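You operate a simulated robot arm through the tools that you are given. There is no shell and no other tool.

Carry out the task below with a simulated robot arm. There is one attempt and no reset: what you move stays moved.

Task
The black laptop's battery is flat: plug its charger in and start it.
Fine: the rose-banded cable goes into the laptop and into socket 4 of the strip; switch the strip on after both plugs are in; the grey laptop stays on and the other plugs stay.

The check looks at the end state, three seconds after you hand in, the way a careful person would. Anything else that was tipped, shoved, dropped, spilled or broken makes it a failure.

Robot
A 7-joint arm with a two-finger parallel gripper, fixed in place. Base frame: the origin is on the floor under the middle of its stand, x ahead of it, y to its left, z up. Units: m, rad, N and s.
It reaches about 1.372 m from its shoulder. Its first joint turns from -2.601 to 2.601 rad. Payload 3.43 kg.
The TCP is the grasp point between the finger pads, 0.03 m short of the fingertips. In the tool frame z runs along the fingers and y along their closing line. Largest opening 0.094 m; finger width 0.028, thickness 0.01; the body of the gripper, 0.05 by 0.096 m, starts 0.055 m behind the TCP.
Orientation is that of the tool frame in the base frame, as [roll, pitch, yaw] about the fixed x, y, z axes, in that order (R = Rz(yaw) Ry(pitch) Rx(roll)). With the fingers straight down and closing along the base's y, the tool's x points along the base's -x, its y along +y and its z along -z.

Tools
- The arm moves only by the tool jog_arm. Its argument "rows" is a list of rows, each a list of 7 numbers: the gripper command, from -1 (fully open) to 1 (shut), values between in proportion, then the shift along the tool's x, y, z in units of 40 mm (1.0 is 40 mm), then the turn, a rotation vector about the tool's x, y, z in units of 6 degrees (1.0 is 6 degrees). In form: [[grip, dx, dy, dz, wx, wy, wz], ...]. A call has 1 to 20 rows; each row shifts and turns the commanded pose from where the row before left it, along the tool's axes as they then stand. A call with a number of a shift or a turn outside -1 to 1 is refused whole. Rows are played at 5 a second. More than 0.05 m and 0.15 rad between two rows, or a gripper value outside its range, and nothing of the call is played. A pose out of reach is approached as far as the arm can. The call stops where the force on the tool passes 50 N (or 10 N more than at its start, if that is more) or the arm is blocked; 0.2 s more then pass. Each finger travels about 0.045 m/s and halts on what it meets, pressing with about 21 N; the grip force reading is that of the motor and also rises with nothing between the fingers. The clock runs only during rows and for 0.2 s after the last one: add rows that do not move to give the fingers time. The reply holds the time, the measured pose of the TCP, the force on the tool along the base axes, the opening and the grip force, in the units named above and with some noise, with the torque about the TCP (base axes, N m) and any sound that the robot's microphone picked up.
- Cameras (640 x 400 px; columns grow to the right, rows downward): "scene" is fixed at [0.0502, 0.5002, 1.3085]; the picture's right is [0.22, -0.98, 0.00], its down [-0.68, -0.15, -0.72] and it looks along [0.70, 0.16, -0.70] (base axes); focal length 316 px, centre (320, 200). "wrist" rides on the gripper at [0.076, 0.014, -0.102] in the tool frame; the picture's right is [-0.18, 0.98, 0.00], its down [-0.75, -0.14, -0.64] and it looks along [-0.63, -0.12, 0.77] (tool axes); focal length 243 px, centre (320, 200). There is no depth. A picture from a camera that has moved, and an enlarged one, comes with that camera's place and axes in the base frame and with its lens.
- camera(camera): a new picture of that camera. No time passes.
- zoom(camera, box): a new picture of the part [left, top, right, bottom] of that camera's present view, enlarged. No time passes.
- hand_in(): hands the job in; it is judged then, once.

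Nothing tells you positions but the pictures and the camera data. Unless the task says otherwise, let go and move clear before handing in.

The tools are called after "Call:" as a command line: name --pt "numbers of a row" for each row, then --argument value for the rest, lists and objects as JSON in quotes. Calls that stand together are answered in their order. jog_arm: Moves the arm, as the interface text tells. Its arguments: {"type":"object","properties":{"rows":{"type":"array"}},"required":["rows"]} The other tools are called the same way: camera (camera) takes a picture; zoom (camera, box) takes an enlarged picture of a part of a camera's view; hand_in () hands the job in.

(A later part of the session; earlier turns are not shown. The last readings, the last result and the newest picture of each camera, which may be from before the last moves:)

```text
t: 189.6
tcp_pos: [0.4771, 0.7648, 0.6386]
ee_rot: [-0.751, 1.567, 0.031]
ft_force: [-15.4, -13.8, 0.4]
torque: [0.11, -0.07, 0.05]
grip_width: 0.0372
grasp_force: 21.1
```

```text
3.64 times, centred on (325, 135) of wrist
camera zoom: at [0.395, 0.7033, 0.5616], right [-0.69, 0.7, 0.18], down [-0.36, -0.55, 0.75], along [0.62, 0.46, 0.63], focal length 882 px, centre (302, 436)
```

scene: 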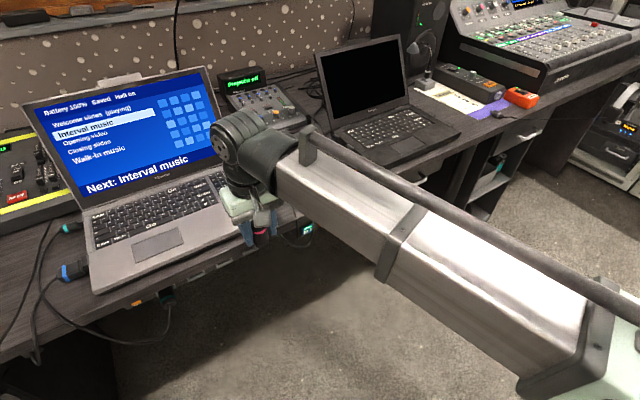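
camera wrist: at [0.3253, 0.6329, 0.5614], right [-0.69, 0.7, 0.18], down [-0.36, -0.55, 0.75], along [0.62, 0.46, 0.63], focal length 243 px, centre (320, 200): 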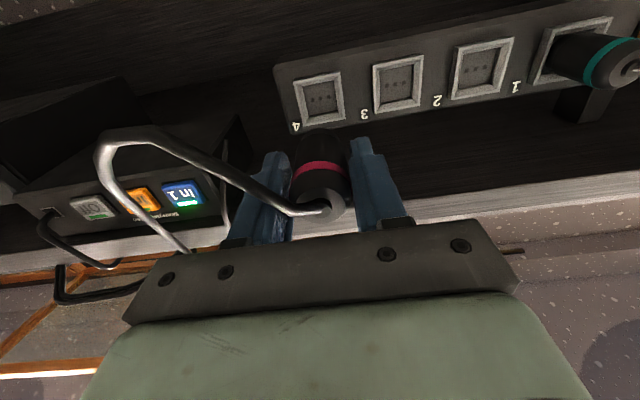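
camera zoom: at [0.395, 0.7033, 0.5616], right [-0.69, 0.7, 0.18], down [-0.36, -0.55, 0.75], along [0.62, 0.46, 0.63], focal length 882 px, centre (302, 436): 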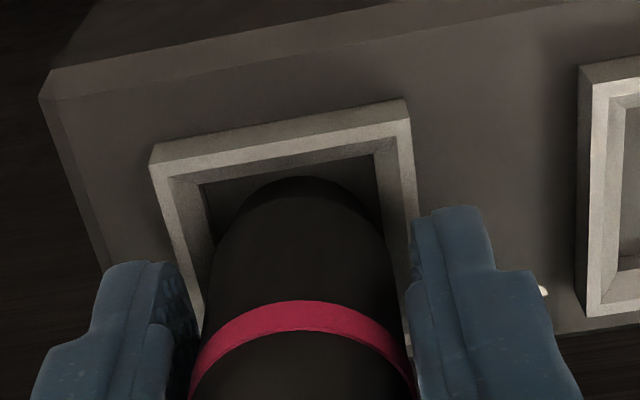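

It stops at about 20 N again. Before going further I'll compare the depth of this plug with the seated teal one in high-zoom views of the scene camera.

Call:
zoom --camera "scene" --box '[145, 275, 195, 315]'

Call:
zoom --camera "scene" --box '[235, 240, 285, 280]'

Call:
camera --camera "wrist"

```text
10.00 times, centred on (170, 295) of scene
camera zoom: at [0.0502, 0.5002, 1.3085], right [0.22, -0.98, 0.0], down [-0.68, -0.15, -0.72], along [0.7, 0.16, -0.7], focal length 3157 px, centre (1820, -750)
```

zoom: 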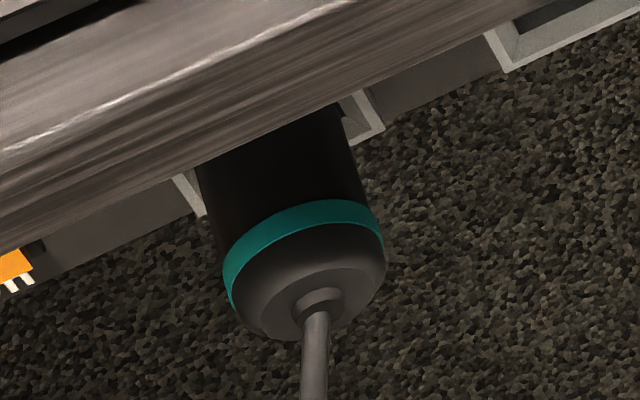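

```text
10.00 times, centred on (260, 260) of scene
camera zoom: at [0.0502, 0.5002, 1.3085], right [0.22, -0.98, 0.0], down [-0.68, -0.15, -0.72], along [0.7, 0.16, -0.7], focal length 3157 px, centre (920, -400)
```

zoom: 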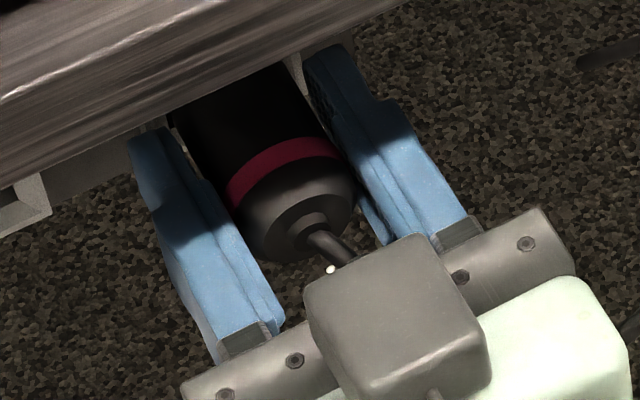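

```text
taken
camera wrist: at [0.395, 0.7033, 0.5616], right [-0.69, 0.7, 0.18], down [-0.36, -0.55, 0.75], along [0.62, 0.46, 0.63], focal length 243 px, centre (320, 200)
```

wrist: 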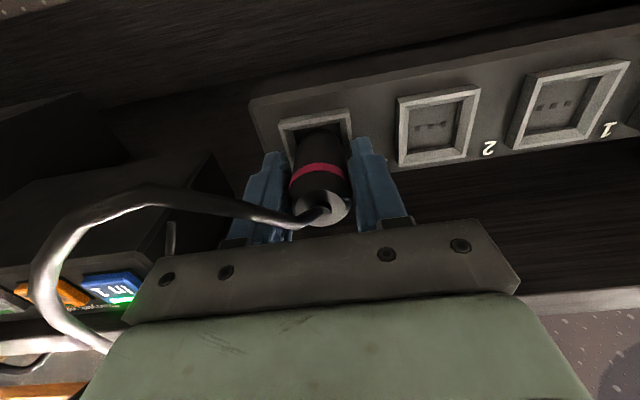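

Call:
zoom --camera "scene" --box '[248, 244, 276, 268]'

Call:
zoom --camera "scene" --box '[156, 282, 184, 306]'

Call:
zoom --camera "wrist" --box '[270, 100, 370, 235]'

```text
16.00 times, centred on (262, 256) of scene
camera zoom: at [0.0502, 0.5002, 1.3085], right [0.22, -0.98, 0.0], down [-0.68, -0.15, -0.72], along [0.7, 0.16, -0.7], focal length 5051 px, centre (1248, -696)
```

zoom: 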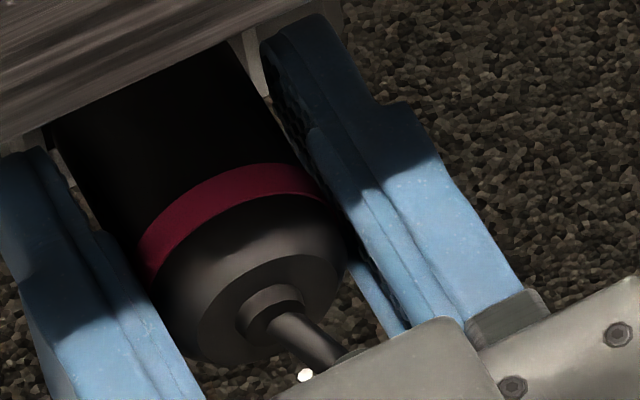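

```text
16.00 times, centred on (170, 294) of scene
camera zoom: at [0.0502, 0.5002, 1.3085], right [0.22, -0.98, 0.0], down [-0.68, -0.15, -0.72], along [0.7, 0.16, -0.7], focal length 5051 px, centre (2720, -1304)
```

zoom: 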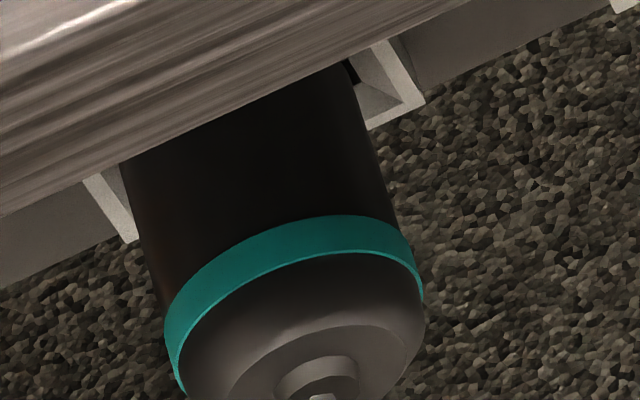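

```text
2.96 times, centred on (320, 168) of wrist
camera zoom: at [0.395, 0.7033, 0.5616], right [-0.69, 0.7, 0.18], down [-0.36, -0.55, 0.75], along [0.62, 0.46, 0.63], focal length 719 px, centre (320, 296)
```

zoom: 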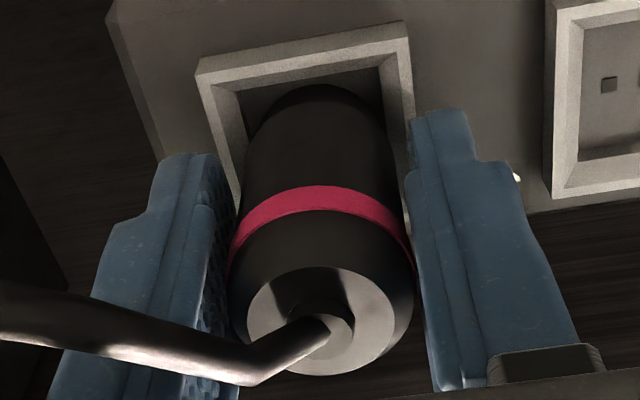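

The plug has jammed a few millimetres shallower than my second attempt last time, and the views suggest its nose is tipped up 2–3° in the grip. I'll back off slightly, pitch the nose down about 2°, and try again gently.

Call:
jog_arm --pt "1 0 0 -0.1 0 0 0" --pt "1 -0.02 0 0 0 0.35 0" --pt "1 0 0 0.06 0 0 0" --pt "1 0 0 0.03 0 0 0" --pt "1 0 0 0 0 0 0"

Call:
zoom --camera "wrist" --box '[270, 80, 380, 190]'

```text
t: 190.8
tcp_pos: [0.4784, 0.7644, 0.6378]
ee_rot: [-3.062, 1.538, -2.276]
ft_force: [-0.7, -0.3, -0.9]
torque: [-0.03, 0.01, 0.04]
grip_width: 0.0369
grasp_force: 20.9
```

```text
3.64 times, centred on (325, 135) of wrist
camera zoom: at [0.3934, 0.7017, 0.5658], right [-0.69, 0.7, 0.18], down [-0.34, -0.53, 0.78], along [0.64, 0.47, 0.6], focal length 882 px, centre (302, 436)
```

zoom: 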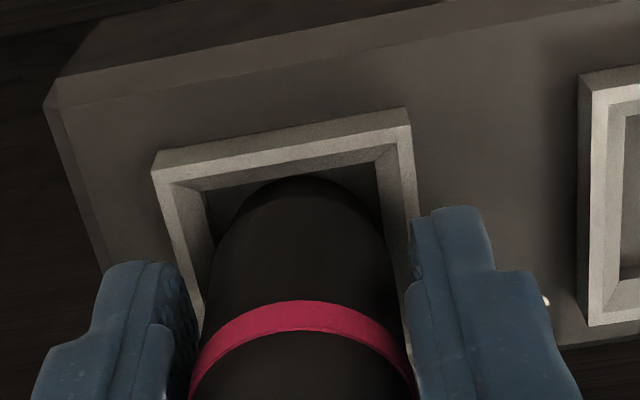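

No resistance at that depth now. Continuing.

Call:
jog_arm --pt "1 0 0 0.03 0 0 0" --pt "1 0 0 0.03 0 0 0" --pt "1 0 0 0 0 0 0"

Call:
zoom --camera "wrist" --box '[270, 80, 380, 190]'

```text
t: 191.6
tcp_pos: [0.4783, 0.7666, 0.6374]
ee_rot: [-3.057, 1.536, -2.275]
ft_force: [-2.1, -2.2, -0.1]
torque: [0.02, -0.05, -0.01]
grip_width: 0.0372
grasp_force: 21.2
```

```text
3.64 times, centred on (325, 135) of wrist
camera zoom: at [0.3948, 0.7031, 0.5656], right [-0.69, 0.7, 0.18], down [-0.34, -0.53, 0.78], along [0.64, 0.47, 0.6], focal length 882 px, centre (302, 436)
```

zoom: 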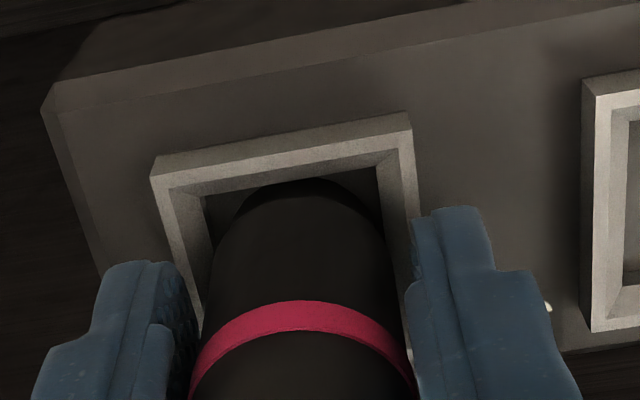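

Call:
jog_arm --pt "1 0 0 0.03 0 0 0" --pt "1 0 0 0.03 0 0 0" --pt "1 0 0 0 0 0 0"

Call:
zoom --camera "wrist" --box '[270, 80, 380, 190]'

```text
t: 192.4
tcp_pos: [0.4799, 0.7668, 0.637]
ee_rot: [-3.059, 1.537, -2.274]
ft_force: [-12.6, -13.9, -3.2]
torque: [0.16, -0.14, -0.1]
grip_width: 0.0372
grasp_force: 21.1
```

```text
3.64 times, centred on (325, 135) of wrist
camera zoom: at [0.3961, 0.7043, 0.5656], right [-0.69, 0.7, 0.18], down [-0.34, -0.53, 0.78], along [0.64, 0.47, 0.6], focal length 882 px, centre (302, 436)
```

zoom: 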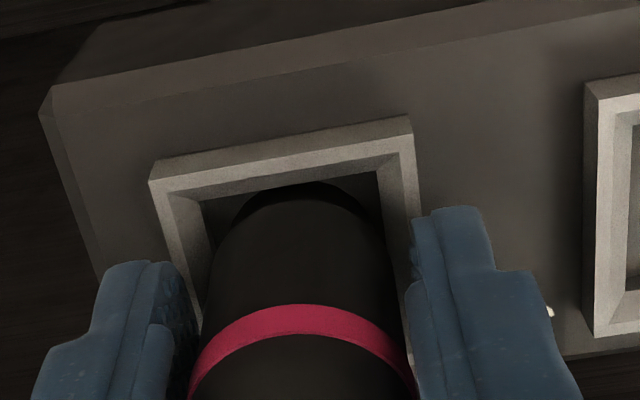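

The torque says the top of the rim is catching, so the tip is about 1 mm high. Backing off a hair, lowering 1.2 mm and pushing again.

Call:
jog_arm --pt "1 0 0 -0.06 0 0 0" --pt "1 0.03 0 0 0 0 0" --pt "1 0 0 0.05 0 0 0" --pt "1 0 0 0.03 0 0 0" --pt "1 0 0 0 0 0 0"

Call:
zoom --camera "wrist" --box '[270, 80, 380, 190]'

```text
t: 193.6
tcp_pos: [0.4797, 0.766, 0.637]
ee_rot: [-3.061, 1.538, -2.276]
ft_force: [-8.0, -9.7, 9.4]
torque: [0.4, -0.37, -0.03]
grip_width: 0.0371
grasp_force: 21.0
```

```text
3.64 times, centred on (325, 135) of wrist
camera zoom: at [0.3965, 0.7046, 0.5647], right [-0.69, 0.7, 0.18], down [-0.34, -0.53, 0.77], along [0.64, 0.47, 0.61], focal length 882 px, centre (302, 436)
```

zoom: 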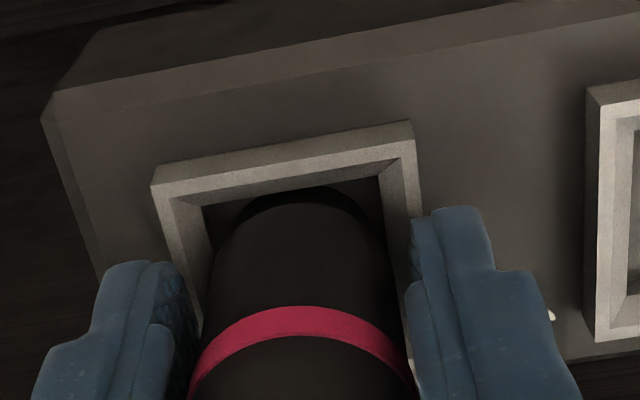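

Now it bears on the lower wall, so the right height is in between. I'll raise 0.8 mm while keeping light pressure.

Call:
jog_arm --pt "1 -0.01 0 0 0 0 0" --pt "1 -0.01 0 0.01 0 0 0" --pt "1 0 0 0 0 0 0"

Call:
jog_arm --pt "1 0 0 0.03 0 0 0" --pt "1 0 0 0 0 0 0"

Call:
zoom --camera "wrist" --box '[270, 80, 380, 190]'

```text
t: 194.4
tcp_pos: [0.482, 0.7686, 0.6382]
ee_rot: [-3.082, 1.534, -2.297]
ft_force: [-9.9, -17.9, -3.8]
torque: [0.13, -0.04, -0.26]
grip_width: 0.0369
grasp_force: 21.0
```

```text
t: 195.0
tcp_pos: [0.483, 0.7692, 0.6375]
ee_rot: [-3.063, 1.535, -2.279]
ft_force: [-12.8, -15.7, -4.8]
torque: [0.07, -0.04, -0.1]
grip_width: 0.0371
grasp_force: 21.1
```

```text
3.64 times, centred on (325, 135) of wrist
camera zoom: at [0.3978, 0.7065, 0.5651], right [-0.69, 0.7, 0.18], down [-0.34, -0.53, 0.78], along [0.64, 0.47, 0.6], focal length 882 px, centre (302, 436)
```

zoom: 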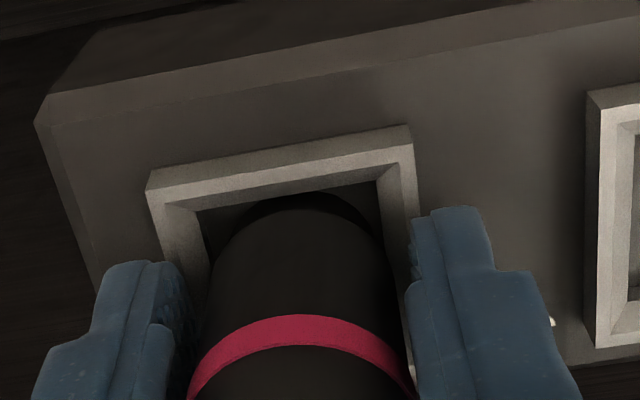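

Comparing corner and band positions in the scene view, the plug sits nearly 2 mm left of the socket's centre, which matches the side force. I'll back off, move right 1.6 mm, and push again.

Call:
jog_arm --pt "1 0 0 -0.1 0 0 0" --pt "1 0 -0.04 0 0 0 0" --pt "1 0 0 0.05 0 0 0" --pt "1 0 0 0.03 0 0 0" --pt "1 0 0 0 0 0 0"

Call:
zoom --camera "wrist" --box '[270, 80, 380, 190]'

Call:
zoom --camera "scene" --box '[248, 244, 276, 268]'

```text
t: 196.2
tcp_pos: [0.4824, 0.7685, 0.6363]
ee_rot: [-3.048, 1.537, -2.261]
ft_force: [-4.7, 3.1, -0.5]
torque: [-0.04, -0.01, 0.22]
grip_width: 0.0371
grasp_force: 21.2
```

```text
3.64 times, centred on (325, 135) of wrist
camera zoom: at [0.3986, 0.7053, 0.565], right [-0.69, 0.7, 0.18], down [-0.34, -0.53, 0.78], along [0.64, 0.47, 0.6], focal length 882 px, centre (302, 436)
```

zoom: 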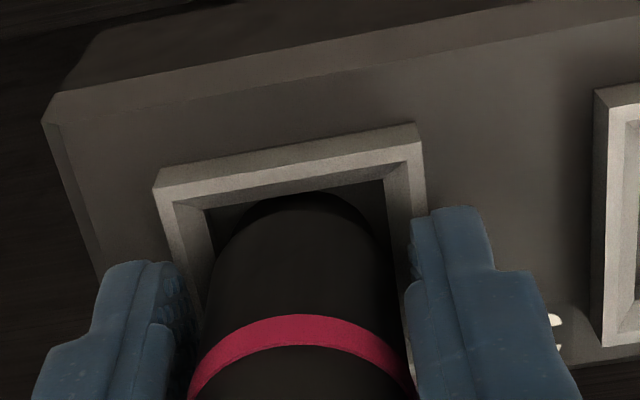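

```text
16.00 times, centred on (262, 256) of scene
camera zoom: at [0.0502, 0.5002, 1.3085], right [0.22, -0.98, 0.0], down [-0.68, -0.15, -0.72], along [0.7, 0.16, -0.7], focal length 5051 px, centre (1248, -696)
```

zoom: 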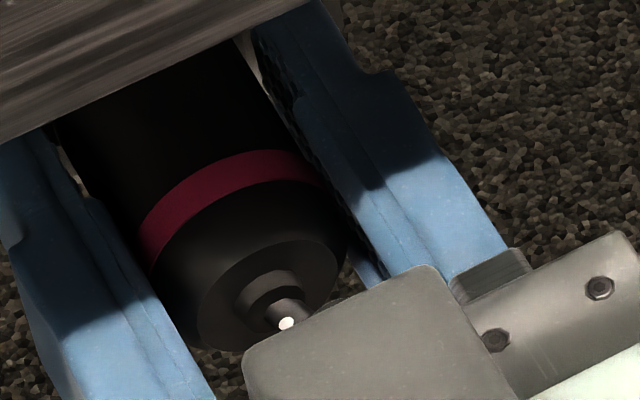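

Now the axial resistance is gone and it only touches the right-hand wall, so the collar is inside the cavity. I'll ease left half a millimetre and push on.

Call:
jog_arm --pt "1 0 0.015 0 0 0 0" --pt "1 0 0 0.03 0 0 0" --pt "1 0 0 0.03 0 0 0" --pt "1 0 0 0 0 0 0"

Call:
zoom --camera "wrist" --box '[270, 80, 380, 190]'

Call:
zoom --camera "scene" --box '[248, 244, 276, 268]'

```text
t: 197.2
tcp_pos: [0.4821, 0.7685, 0.6368]
ee_rot: [-3.066, 1.535, -2.278]
ft_force: [-24.8, -22.9, -3.9]
torque: [0.19, -0.25, 0.11]
grip_width: 0.0373
grasp_force: 21.2
```

```text
3.64 times, centred on (325, 135) of wrist
camera zoom: at [0.3988, 0.7057, 0.5651], right [-0.69, 0.7, 0.18], down [-0.34, -0.53, 0.78], along [0.64, 0.47, 0.6], focal length 882 px, centre (302, 436)
```

zoom: 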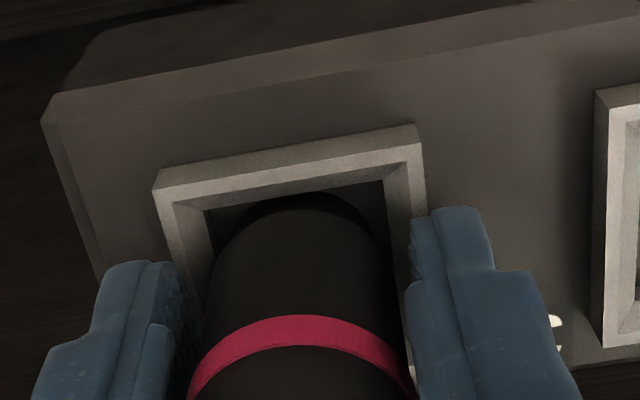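

```text
16.00 times, centred on (262, 256) of scene
camera zoom: at [0.0502, 0.5002, 1.3085], right [0.22, -0.98, 0.0], down [-0.68, -0.15, -0.72], along [0.7, 0.16, -0.7], focal length 5051 px, centre (1248, -696)
```

zoom: 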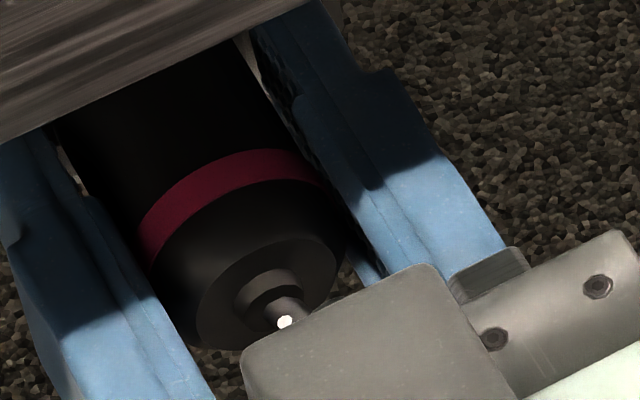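

It took 33 N without slipping and the plug is now about 4–5 mm deeper than before, level with the teal plug's end. I'll relax and tug very gently to feel whether it has latched.

Call:
jog_arm --pt "1 0 0 -0.04 0 0 0" --pt "1 0 0 0 0 0 0"

Call:
jog_arm --pt "1 0 0 -0.03 0 0 0" --pt "1 0 0 0 0 0 0"

Call:
zoom --camera "scene" --box '[248, 244, 276, 268]'

```text
t: 197.8
tcp_pos: [0.4826, 0.7693, 0.6377]
ee_rot: [-3.067, 1.538, -2.28]
ft_force: [-16.2, -17.6, -2.2]
torque: [0.22, -0.17, 0.0]
grip_width: 0.0371
grasp_force: 21.2
```

```text
t: 198.4
tcp_pos: [0.4826, 0.7686, 0.6363]
ee_rot: [-3.06, 1.538, -2.277]
ft_force: [-0.9, -3.0, 0.1]
torque: [0.04, -0.07, -0.01]
grip_width: 0.037
grasp_force: 21.0
```

```text
16.00 times, centred on (262, 256) of scene
camera zoom: at [0.0502, 0.5002, 1.3085], right [0.22, -0.98, 0.0], down [-0.68, -0.15, -0.72], along [0.7, 0.16, -0.7], focal length 5051 px, centre (1248, -696)
```

zoom: 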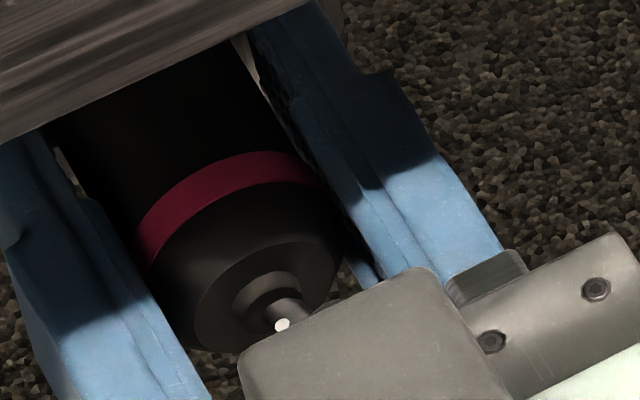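

Call:
jog_arm --pt "1 0 0 -0.03 0 0 0" --pt "1 0 0 0 0 0 0"

Call:
jog_arm --pt "1 0 0 -0.03 0 0 0" --pt "1 0 0 0 0 0 0"

Call:
zoom --camera "scene" --box '[248, 244, 276, 268]'

```text
t: 199.0
tcp_pos: [0.4807, 0.7679, 0.6372]
ee_rot: [-3.059, 1.538, -2.275]
ft_force: [1.0, 1.6, 1.7]
torque: [0.07, -0.03, -0.01]
grip_width: 0.037
grasp_force: 21.4
```

```text
t: 199.6
tcp_pos: [0.4802, 0.7672, 0.6375]
ee_rot: [-3.062, 1.535, -2.278]
ft_force: [0.2, -1.3, 1.2]
torque: [0.06, -0.06, -0.05]
grip_width: 0.0368
grasp_force: 20.9
```

```text
16.00 times, centred on (262, 256) of scene
camera zoom: at [0.0502, 0.5002, 1.3085], right [0.22, -0.98, 0.0], down [-0.68, -0.15, -0.72], along [0.7, 0.16, -0.7], focal length 5051 px, centre (1248, -696)
```

zoom: 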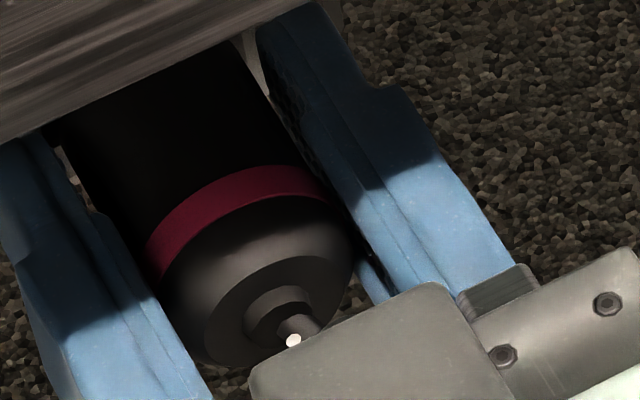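

It isn't latched, and I realise why it stopped so hard: the fingertips themselves are touching the socket's frame because I gripped too far forward. I'll pull out, level the hand, and press the plug's nose flat against the plain strip face between sockets 3 and 4 so it slides back squarely in the grip.

Call:
jog_arm --pt "1 0 0 -0.4 0 0 0" --pt "1 0 0 -0.5 0 0 0" --pt "1 0 0.45 0 0 -0.35 0" --pt "1 0 0.45 0 0 0 0" --pt "1 0 0 0.3 0 0 0" --pt "1 0 0 0 0 0 0"

Call:
zoom --camera "wrist" --box '[240, 60, 400, 220]'

Call:
zoom --camera "scene" --box '[230, 240, 290, 290]'

```text
t: 201.0
tcp_pos: [0.4381, 0.7746, 0.6389]
ee_rot: [-0.865, 1.568, -0.081]
ft_force: [-0.5, -0.6, -0.6]
torque: [0.0, 0.01, 0.0]
grip_width: 0.0369
grasp_force: 21.3
```

```text
2.50 times, centred on (320, 140) of wrist
camera zoom: at [0.356, 0.7134, 0.5626], right [-0.69, 0.7, 0.18], down [-0.36, -0.55, 0.75], along [0.62, 0.46, 0.63], focal length 606 px, centre (320, 350)
```

zoom: 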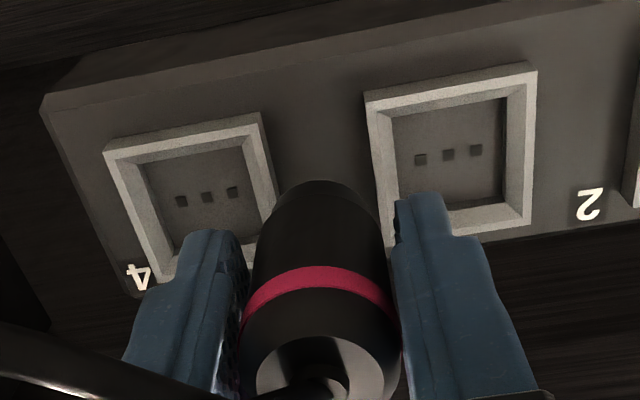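

```text
8.00 times, centred on (260, 265) of scene
camera zoom: at [0.0502, 0.5002, 1.3085], right [0.22, -0.98, 0.0], down [-0.68, -0.15, -0.72], along [0.7, 0.16, -0.7], focal length 2526 px, centre (800, -320)
```

zoom: 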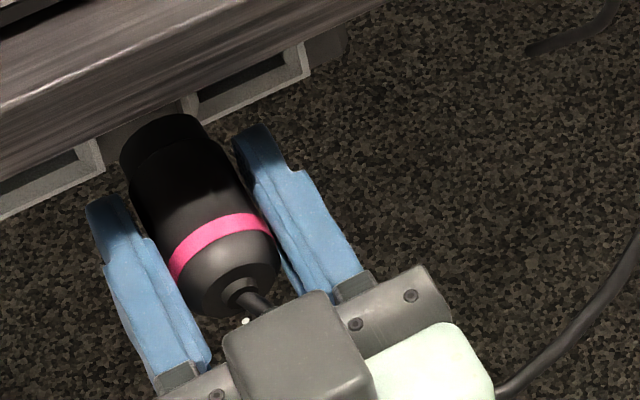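

The nose is lined up between the two frames. Pushing gently until it slides back in the grip.

Call:
jog_arm --pt "1 0 0 0.1 0 0 0" --pt "1 0 0 0.1 0 0 0" --pt "1 0 0 0.1 0 0 0" --pt "1 0 0 0.1 0 0 0" --pt "1 0 0 0.05 0 0 0"

Call:
zoom --camera "wrist" --box '[240, 60, 400, 220]'

```text
t: 202.2
tcp_pos: [0.4505, 0.7868, 0.6384]
ee_rot: [-0.865, 1.567, -0.08]
ft_force: [-0.3, -0.1, -1.0]
torque: [-0.01, -0.01, 0.0]
grip_width: 0.0371
grasp_force: 20.9
```

```text
2.50 times, centred on (320, 140) of wrist
camera zoom: at [0.3687, 0.7261, 0.5624], right [-0.69, 0.7, 0.18], down [-0.36, -0.55, 0.75], along [0.62, 0.46, 0.63], focal length 606 px, centre (320, 350)
```

zoom: 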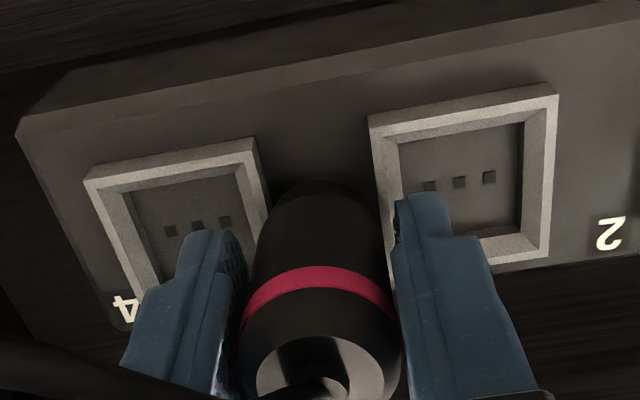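

Call:
jog_arm --pt "1 0 0 0.1 0 0 0" --pt "1 0 0 0.1 0 0 0" --pt "1 0 0 0.05 0 0 0"

Call:
zoom --camera "wrist" --box '[240, 60, 400, 220]'

Call:
zoom --camera "scene" --box '[230, 240, 290, 290]'

```text
t: 202.8
tcp_pos: [0.451, 0.7876, 0.6386]
ee_rot: [-1.709, 1.569, -0.927]
ft_force: [-7.7, -7.7, 1.2]
torque: [-0.02, -0.01, -0.15]
grip_width: 0.0372
grasp_force: 20.8
stopped in row 2: the force on the tool passed its limit at 58 N (the readings are from after the stop); the commanded pose is now the measured one
```

```text
2.50 times, centred on (320, 140) of wrist
camera zoom: at [0.3692, 0.7262, 0.5626], right [-0.7, 0.7, 0.18], down [-0.36, -0.55, 0.75], along [0.62, 0.46, 0.63], focal length 606 px, centre (320, 350)
```

zoom: 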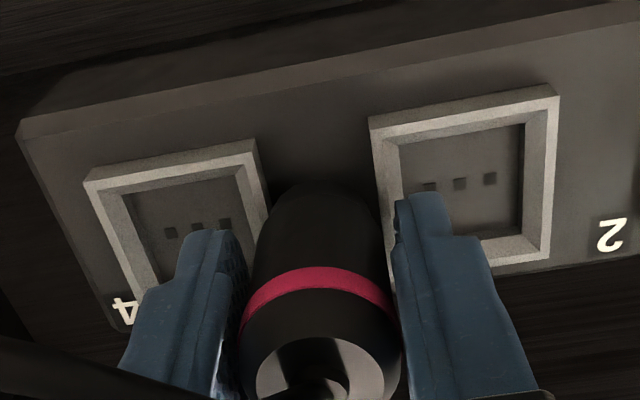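

```text
8.00 times, centred on (260, 265) of scene
camera zoom: at [0.0502, 0.5002, 1.3085], right [0.22, -0.98, 0.0], down [-0.68, -0.15, -0.72], along [0.7, 0.16, -0.7], focal length 2526 px, centre (800, -320)
```

zoom: 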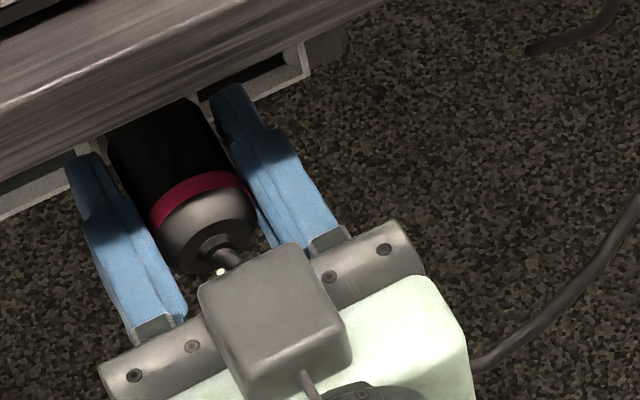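

The nose met the frame edges solidly (brief 58 N stop, nothing moved), which tells me the plug's tip is 47 mm ahead of the grasp point – so in the socket it really had bottomed. I'll go back to socket 4 with the alignment that worked, press it home, and this time release with care while it is fully in.

Call:
jog_arm --pt "1 0 0 -0.3 0 0 0" --pt "1 0 -0.45 0 0 0.35 0" --pt "1 0.03 -0.44 0 0 0 0" --pt "1 0 0 0 0 0 0"

Call:
zoom --camera "wrist" --box '[270, 80, 380, 190]'

Call:
zoom --camera "scene" --box '[230, 240, 290, 290]'

```text
t: 203.8
tcp_pos: [0.4676, 0.7557, 0.6381]
ee_rot: [-3.082, 1.534, -2.297]
ft_force: [0.1, -0.6, -0.2]
torque: [0.03, 0.01, 0.0]
grip_width: 0.0369
grasp_force: 20.4
```

```text
3.64 times, centred on (325, 135) of wrist
camera zoom: at [0.385, 0.6915, 0.5653], right [-0.69, 0.7, 0.18], down [-0.34, -0.53, 0.78], along [0.64, 0.48, 0.6], focal length 882 px, centre (302, 436)
```

zoom: 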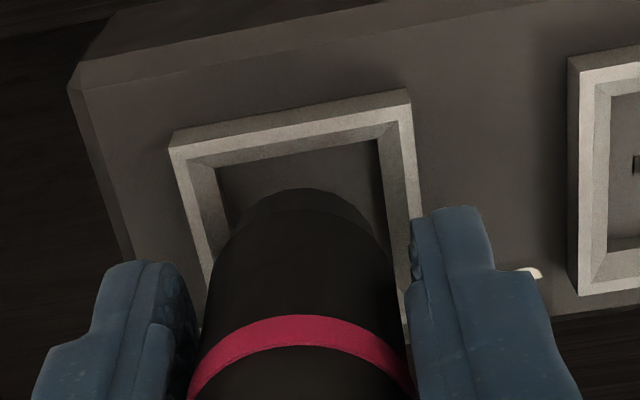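

```text
8.00 times, centred on (260, 265) of scene
camera zoom: at [0.0502, 0.5002, 1.3085], right [0.22, -0.98, 0.0], down [-0.68, -0.15, -0.72], along [0.7, 0.16, -0.7], focal length 2526 px, centre (800, -320)
```

zoom: 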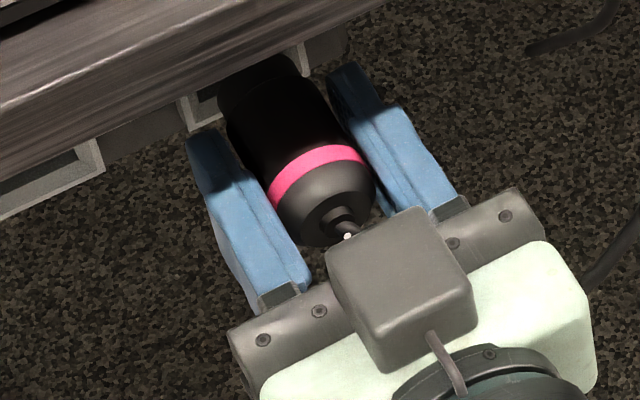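

Call:
jog_arm --pt "1 0 0 0 0 0 0"

Call:
jog_arm --pt "1 0 0 0 0 0 0"

Call:
jog_arm --pt "1 0 0 0 0 0 0"

Call:
jog_arm --pt "1 0 0 0 0 0 0"

```text
t: 204.2
tcp_pos: [0.4691, 0.756, 0.6384]
ee_rot: [-3.079, 1.534, -2.292]
ft_force: [-0.3, 0.2, -0.6]
torque: [0.0, 0.02, -0.03]
grip_width: 0.037
grasp_force: 20.6
```

```text
t: 204.6
tcp_pos: [0.4689, 0.7553, 0.6367]
ee_rot: [-3.076, 1.534, -2.292]
ft_force: [0.1, 0.6, -0.7]
torque: [0.0, 0.0, 0.03]
grip_width: 0.0368
grasp_force: 21.3
```

```text
t: 205.0
tcp_pos: [0.4697, 0.7548, 0.6372]
ee_rot: [-3.079, 1.534, -2.293]
ft_force: [0.0, 0.6, -0.5]
torque: [-0.02, -0.02, 0.0]
grip_width: 0.037
grasp_force: 21.3
```

```text
t: 205.4
tcp_pos: [0.4679, 0.7548, 0.6377]
ee_rot: [-3.078, 1.535, -2.294]
ft_force: [-0.3, -0.6, -0.8]
torque: [-0.01, 0.02, 0.02]
grip_width: 0.037
grasp_force: 21.1
```

Call:
jog_arm --pt "1 0.012 -0.0125 0 0 0 0" --pt "1 0 0 0.1 0 0 0" --pt "1 0 0 0.1 0 0 0" --pt "1 0 0 0.1 0 0 0" --pt "1 0 0 0 0 0 0"

Call:
zoom --camera "wrist" --box '[270, 80, 380, 190]'

```text
t: 206.6
tcp_pos: [0.4782, 0.7628, 0.6354]
ee_rot: [-3.081, 1.535, -2.296]
ft_force: [0.0, 1.1, 0.1]
torque: [0.02, -0.01, -0.01]
grip_width: 0.0372
grasp_force: 20.7
```

```text
3.64 times, centred on (325, 135) of wrist
camera zoom: at [0.3936, 0.6995, 0.5641], right [-0.69, 0.7, 0.18], down [-0.34, -0.53, 0.78], along [0.64, 0.48, 0.6], focal length 882 px, centre (302, 436)
```

zoom: 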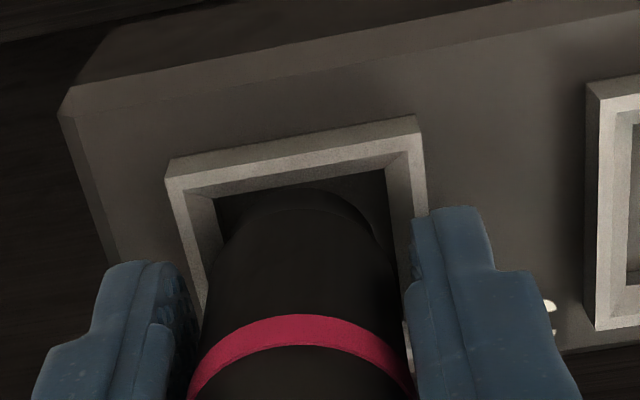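

Call:
jog_arm --pt "1 0 0 0.05 0 0 0" --pt "1 0 0 0.04 0 0 0" --pt "1 0 0 0 0 0 0"

Call:
zoom --camera "wrist" --box '[270, 80, 380, 190]'

```text
t: 207.4
tcp_pos: [0.4787, 0.7645, 0.6362]
ee_rot: [-3.068, 1.534, -2.282]
ft_force: [-10.4, -8.7, 3.7]
torque: [0.03, -0.09, -0.07]
grip_width: 0.0368
grasp_force: 20.4
```

```text
3.64 times, centred on (325, 135) of wrist
camera zoom: at [0.3952, 0.7015, 0.5645], right [-0.69, 0.7, 0.18], down [-0.34, -0.53, 0.78], along [0.64, 0.48, 0.6], focal length 882 px, centre (302, 436)
```

zoom: 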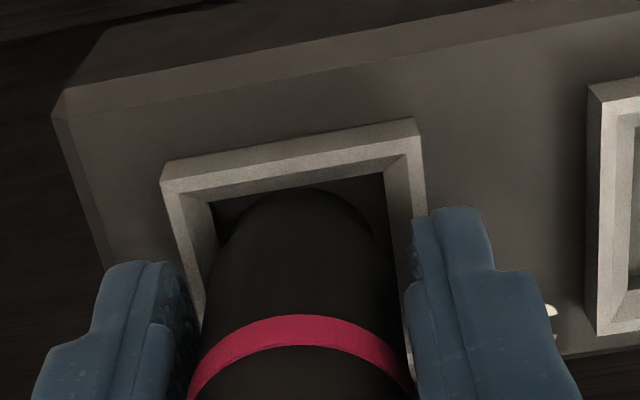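

It's touching the lower wall slightly; I'll raise 0.5 mm and keep pressing.

Call:
jog_arm --pt "1 -0.013 0 0 0 0 0" --pt "1 0 0 0.03 0 0 0" --pt "1 0 0 0 0 0 0"

Call:
jog_arm --pt "1 0 0 0.03 0 0 0" --pt "1 0 0 0 0 0 0"

Call:
zoom --camera "wrist" --box '[270, 80, 380, 190]'

```text
t: 208.2
tcp_pos: [0.4809, 0.7669, 0.6365]
ee_rot: [-3.068, 1.536, -2.283]
ft_force: [-1.8, 2.9, 7.5]
torque: [0.18, -0.21, 0.13]
grip_width: 0.0371
grasp_force: 20.9
```

```text
t: 208.8
tcp_pos: [0.4796, 0.7672, 0.6372]
ee_rot: [-3.072, 1.533, -2.286]
ft_force: [-8.3, -2.3, 11.1]
torque: [0.17, -0.17, 0.15]
grip_width: 0.0371
grasp_force: 20.8
```

```text
3.64 times, centred on (325, 135) of wrist
camera zoom: at [0.3967, 0.7034, 0.5651], right [-0.69, 0.7, 0.18], down [-0.34, -0.53, 0.78], along [0.64, 0.48, 0.6], focal length 882 px, centre (302, 436)
```

zoom: 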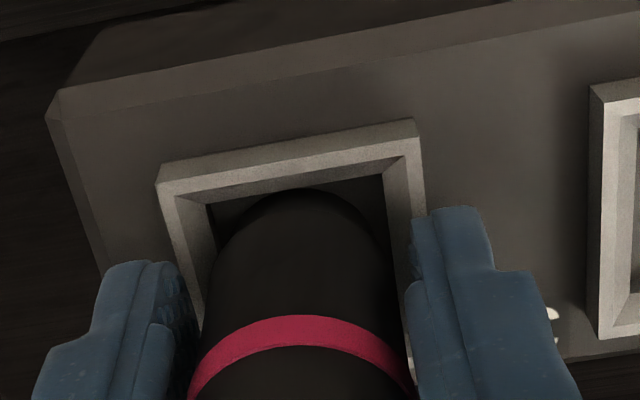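

It's sliding in along the lower and right walls. Relieving those side loads, then pushing on.

Call:
jog_arm --pt "1 -0.02 0.012 0 0 0 0" --pt "1 0 0 0.02 0 0 0" --pt "1 0 0 0 0 0 0"

Call:
jog_arm --pt "1 0 0 0.03 0 0 0" --pt "1 0 0 0 0 0 0"

Call:
zoom --camera "wrist" --box '[270, 80, 380, 190]'

Call:
zoom --camera "scene" --box '[248, 244, 276, 268]'

```text
t: 209.6
tcp_pos: [0.4808, 0.7665, 0.6355]
ee_rot: [-3.086, 1.533, -2.3]
ft_force: [-22.6, -20.4, 0.9]
torque: [0.13, -0.15, -0.16]
grip_width: 0.0371
grasp_force: 20.9
```

```text
t: 210.1
tcp_pos: [0.4806, 0.7668, 0.6367]
ee_rot: [-3.093, 1.531, -2.306]
ft_force: [-5.7, -2.8, 2.5]
torque: [0.16, -0.22, -0.27]
grip_width: 0.0371
grasp_force: 20.8
stopped in row 2: the force on the tool passed its limit at 52 N (the readings are from after the stop); the commanded pose is now the measured one
```

```text
3.64 times, centred on (325, 135) of wrist
camera zoom: at [0.3968, 0.7035, 0.5654], right [-0.69, 0.7, 0.18], down [-0.33, -0.53, 0.78], along [0.64, 0.48, 0.6], focal length 882 px, centre (302, 436)
```

zoom: 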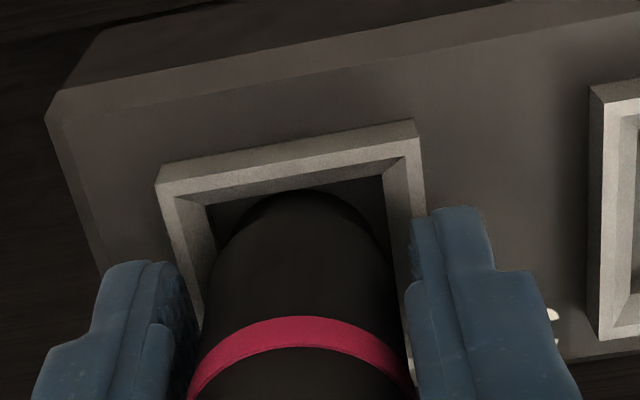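

```text
16.00 times, centred on (262, 256) of scene
camera zoom: at [0.0502, 0.5002, 1.3085], right [0.22, -0.98, 0.0], down [-0.68, -0.15, -0.72], along [0.7, 0.16, -0.7], focal length 5051 px, centre (1248, -696)
```

zoom: 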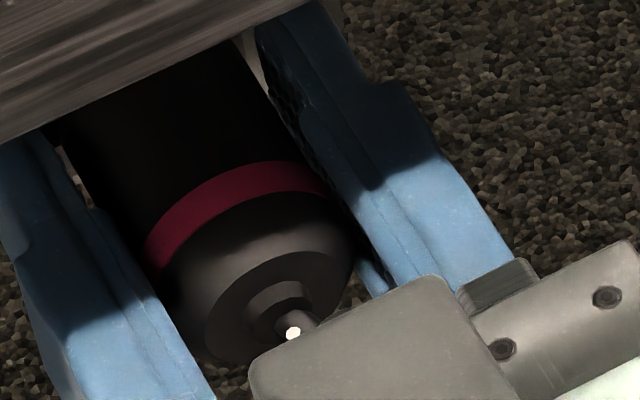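

It's hard against the bottom now. I'll take the load off and open only a millimetre per side, ready to re-close, to see whether the socket holds the plug.

Call:
jog_arm --pt "1 0 0 -0.01 0 0 0" --pt "1 0 0 0 0 0 0"

Call:
jog_arm --pt "0.17 0 0 0 0 0 0" --pt "0.17 0 0 0 0 0 0"

Call:
zoom --camera "wrist" --box '[260, 80, 380, 220]'

Call:
zoom --camera "scene" --box '[248, 244, 276, 268]'

```text
t: 210.7
tcp_pos: [0.4801, 0.7666, 0.6364]
ee_rot: [-3.09, 1.533, -2.304]
ft_force: [-5.9, -4.1, 5.4]
torque: [0.17, -0.14, -0.32]
grip_width: 0.0371
grasp_force: 21.3
```

```text
t: 211.3
tcp_pos: [0.4808, 0.7671, 0.6365]
ee_rot: [-3.095, 1.53, -2.308]
ft_force: [1.2, -0.5, 0.4]
torque: [0.02, -0.01, -0.01]
grip_width: 0.039
grasp_force: 0.0
```

```text
2.86 times, centred on (320, 150) of wrist
camera zoom: at [0.397, 0.7036, 0.5647], right [-0.69, 0.7, 0.18], down [-0.33, -0.53, 0.78], along [0.64, 0.48, 0.6], focal length 693 px, centre (320, 343)
```

zoom: 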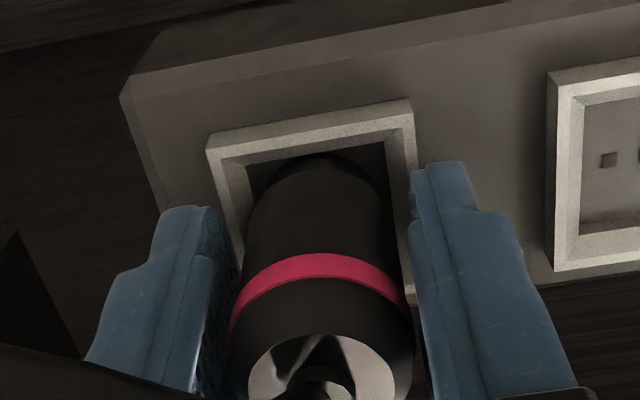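

```text
16.00 times, centred on (262, 256) of scene
camera zoom: at [0.0502, 0.5002, 1.3085], right [0.22, -0.98, 0.0], down [-0.68, -0.15, -0.72], along [0.7, 0.16, -0.7], focal length 5051 px, centre (1248, -696)
```

zoom: 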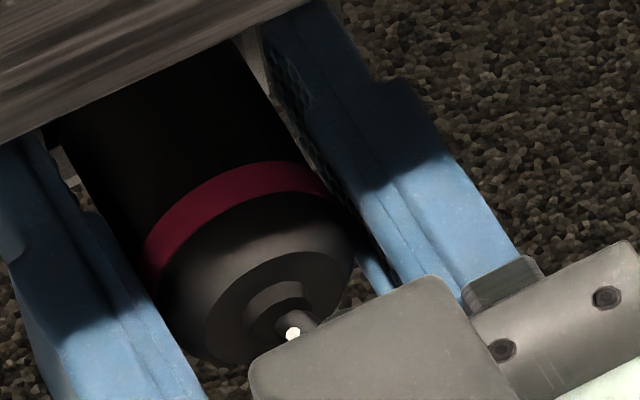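

Call:
jog_arm --pt "0.17 0 0 0 0 0 0" --pt "0.17 0 0 0 0 0 0" --pt "0.17 0 0 0 0 0 0"

Call:
zoom --camera "wrist" --box '[260, 80, 380, 220]'

Call:
zoom --camera "scene" --box '[248, 244, 276, 268]'

```text
t: 212.1
tcp_pos: [0.482, 0.766, 0.6361]
ee_rot: [-3.091, 1.532, -2.305]
ft_force: [0.0, -0.8, 0.1]
torque: [0.0, 0.05, 0.0]
grip_width: 0.039
grasp_force: 0.1
```

```text
2.86 times, centred on (320, 150) of wrist
camera zoom: at [0.3969, 0.7035, 0.5648], right [-0.69, 0.7, 0.18], down [-0.33, -0.53, 0.78], along [0.64, 0.48, 0.6], focal length 693 px, centre (320, 343)
```

zoom: 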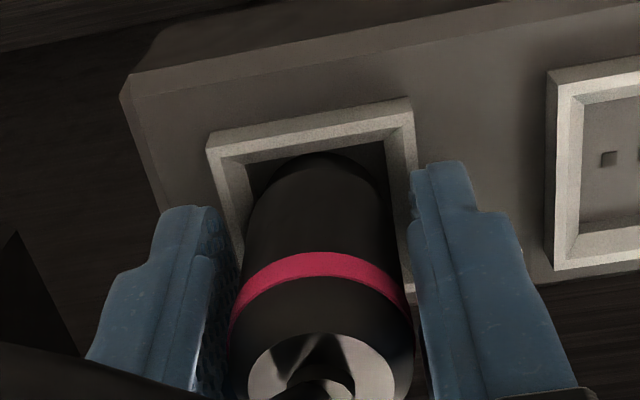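

```text
16.00 times, centred on (262, 256) of scene
camera zoom: at [0.0502, 0.5002, 1.3085], right [0.22, -0.98, 0.0], down [-0.68, -0.15, -0.72], along [0.7, 0.16, -0.7], focal length 5051 px, centre (1248, -696)
```

zoom: 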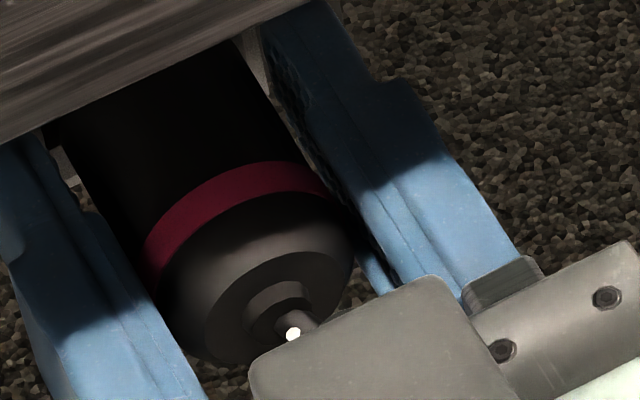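

Still in place. Opening another 1.5 mm per side and checking again.

Call:
jog_arm --pt "0.1 0 0 0 0 0 0" --pt "0.1 0 0 0 0 0 0"

Call:
zoom --camera "wrist" --box '[260, 80, 380, 220]'

```text
t: 212.7
tcp_pos: [0.4803, 0.7669, 0.6372]
ee_rot: [-3.093, 1.532, -2.303]
ft_force: [0.9, 0.1, 0.6]
torque: [-0.01, 0.0, 0.01]
grip_width: 0.0424
grasp_force: 0.0
```

```text
2.86 times, centred on (320, 150) of wrist
camera zoom: at [0.3969, 0.7035, 0.5648], right [-0.69, 0.7, 0.18], down [-0.33, -0.53, 0.78], along [0.64, 0.48, 0.6], focal length 693 px, centre (320, 343)
```

zoom: 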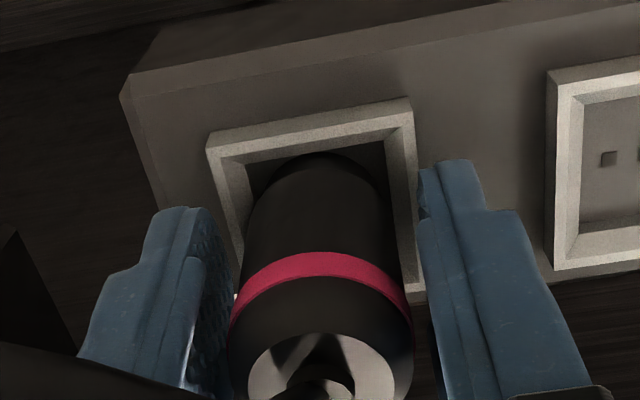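

It hasn't moved at all. A little wider.

Call:
jog_arm --pt "0.0 0 0 0 0 0 0" --pt "0.0 0 0 0 0 0 0" --pt "0.0 0 0 0 0 0 0"

Call:
zoom --camera "wrist" --box '[260, 80, 380, 220]'

Call:
zoom --camera "scene" --box '[235, 240, 285, 280]'

```text
t: 213.5
tcp_pos: [0.4812, 0.7669, 0.6355]
ee_rot: [-3.091, 1.531, -2.306]
ft_force: [-0.5, -0.4, 0.7]
torque: [-0.02, -0.01, 0.0]
grip_width: 0.0472
grasp_force: 0.2
```

```text
2.86 times, centred on (320, 150) of wrist
camera zoom: at [0.3969, 0.7035, 0.5648], right [-0.69, 0.7, 0.18], down [-0.33, -0.53, 0.78], along [0.64, 0.48, 0.6], focal length 693 px, centre (320, 343)
```

zoom: 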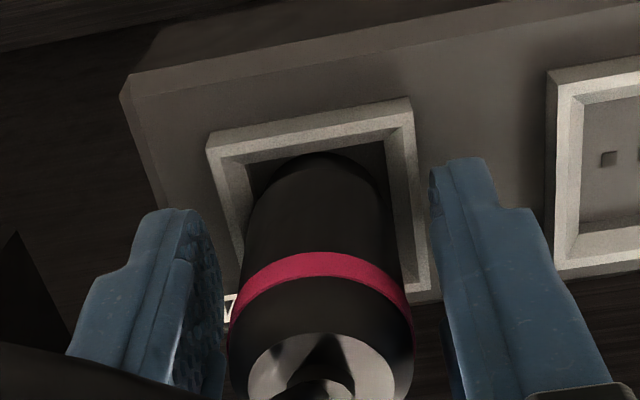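

```text
10.00 times, centred on (260, 260) of scene
camera zoom: at [0.0502, 0.5002, 1.3085], right [0.22, -0.98, 0.0], down [-0.68, -0.15, -0.72], along [0.7, 0.16, -0.7], focal length 3157 px, centre (920, -400)
```

zoom: 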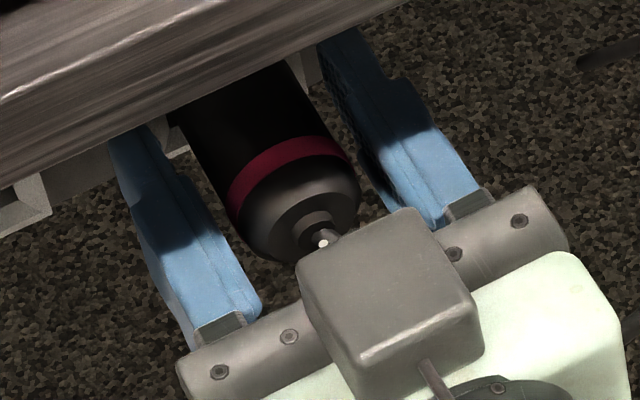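

It holds by itself now. Opening fully clear and waiting a moment before backing away.

Call:
jog_arm --pt "-0.3 0 0 0 0 0 0" --pt "-0.3 0 0 0 0 0 0" --pt "-0.3 0 0 0 0 0 0" --pt "-0.3 0 0 0 0 0 0" --pt "-0.3 0 0 0 0 0 0"

Call:
zoom --camera "wrist" --box '[240, 60, 400, 220]'

Call:
zoom --camera "scene" --box '[280, 130, 390, 220]'

```text
t: 214.7
tcp_pos: [0.4806, 0.7675, 0.6378]
ee_rot: [-3.09, 1.533, -2.305]
ft_force: [0.1, -0.2, 0.5]
torque: [0.0, 0.03, 0.03]
grip_width: 0.061
grasp_force: 0.1
```

```text
2.50 times, centred on (320, 140) of wrist
camera zoom: at [0.3969, 0.7035, 0.5648], right [-0.69, 0.7, 0.18], down [-0.33, -0.53, 0.78], along [0.64, 0.48, 0.6], focal length 606 px, centre (320, 350)
```

zoom: 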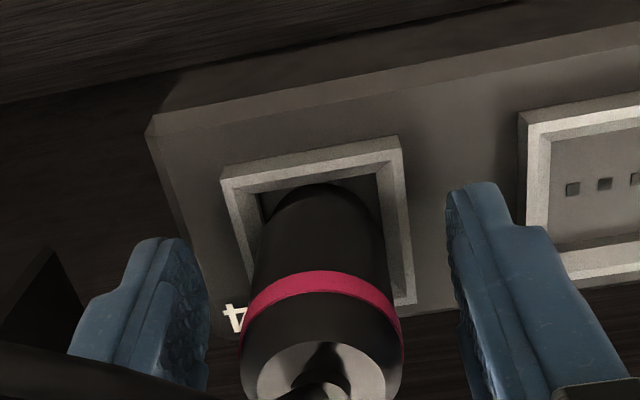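

```text
4.44 times, centred on (335, 175) of scene
camera zoom: at [0.0502, 0.5002, 1.3085], right [0.22, -0.98, 0.0], down [-0.68, -0.15, -0.72], along [0.7, 0.16, -0.7], focal length 1403 px, centre (253, 311)
```

zoom: 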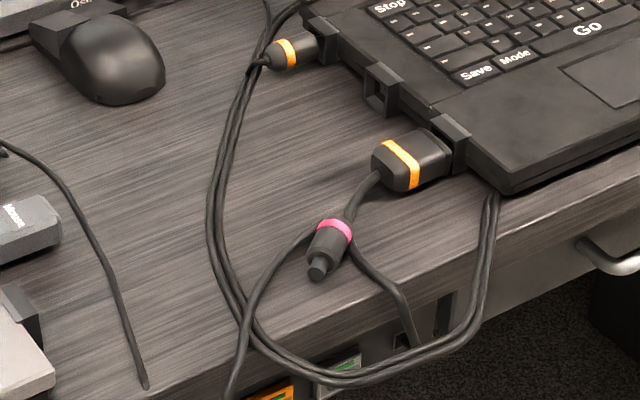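

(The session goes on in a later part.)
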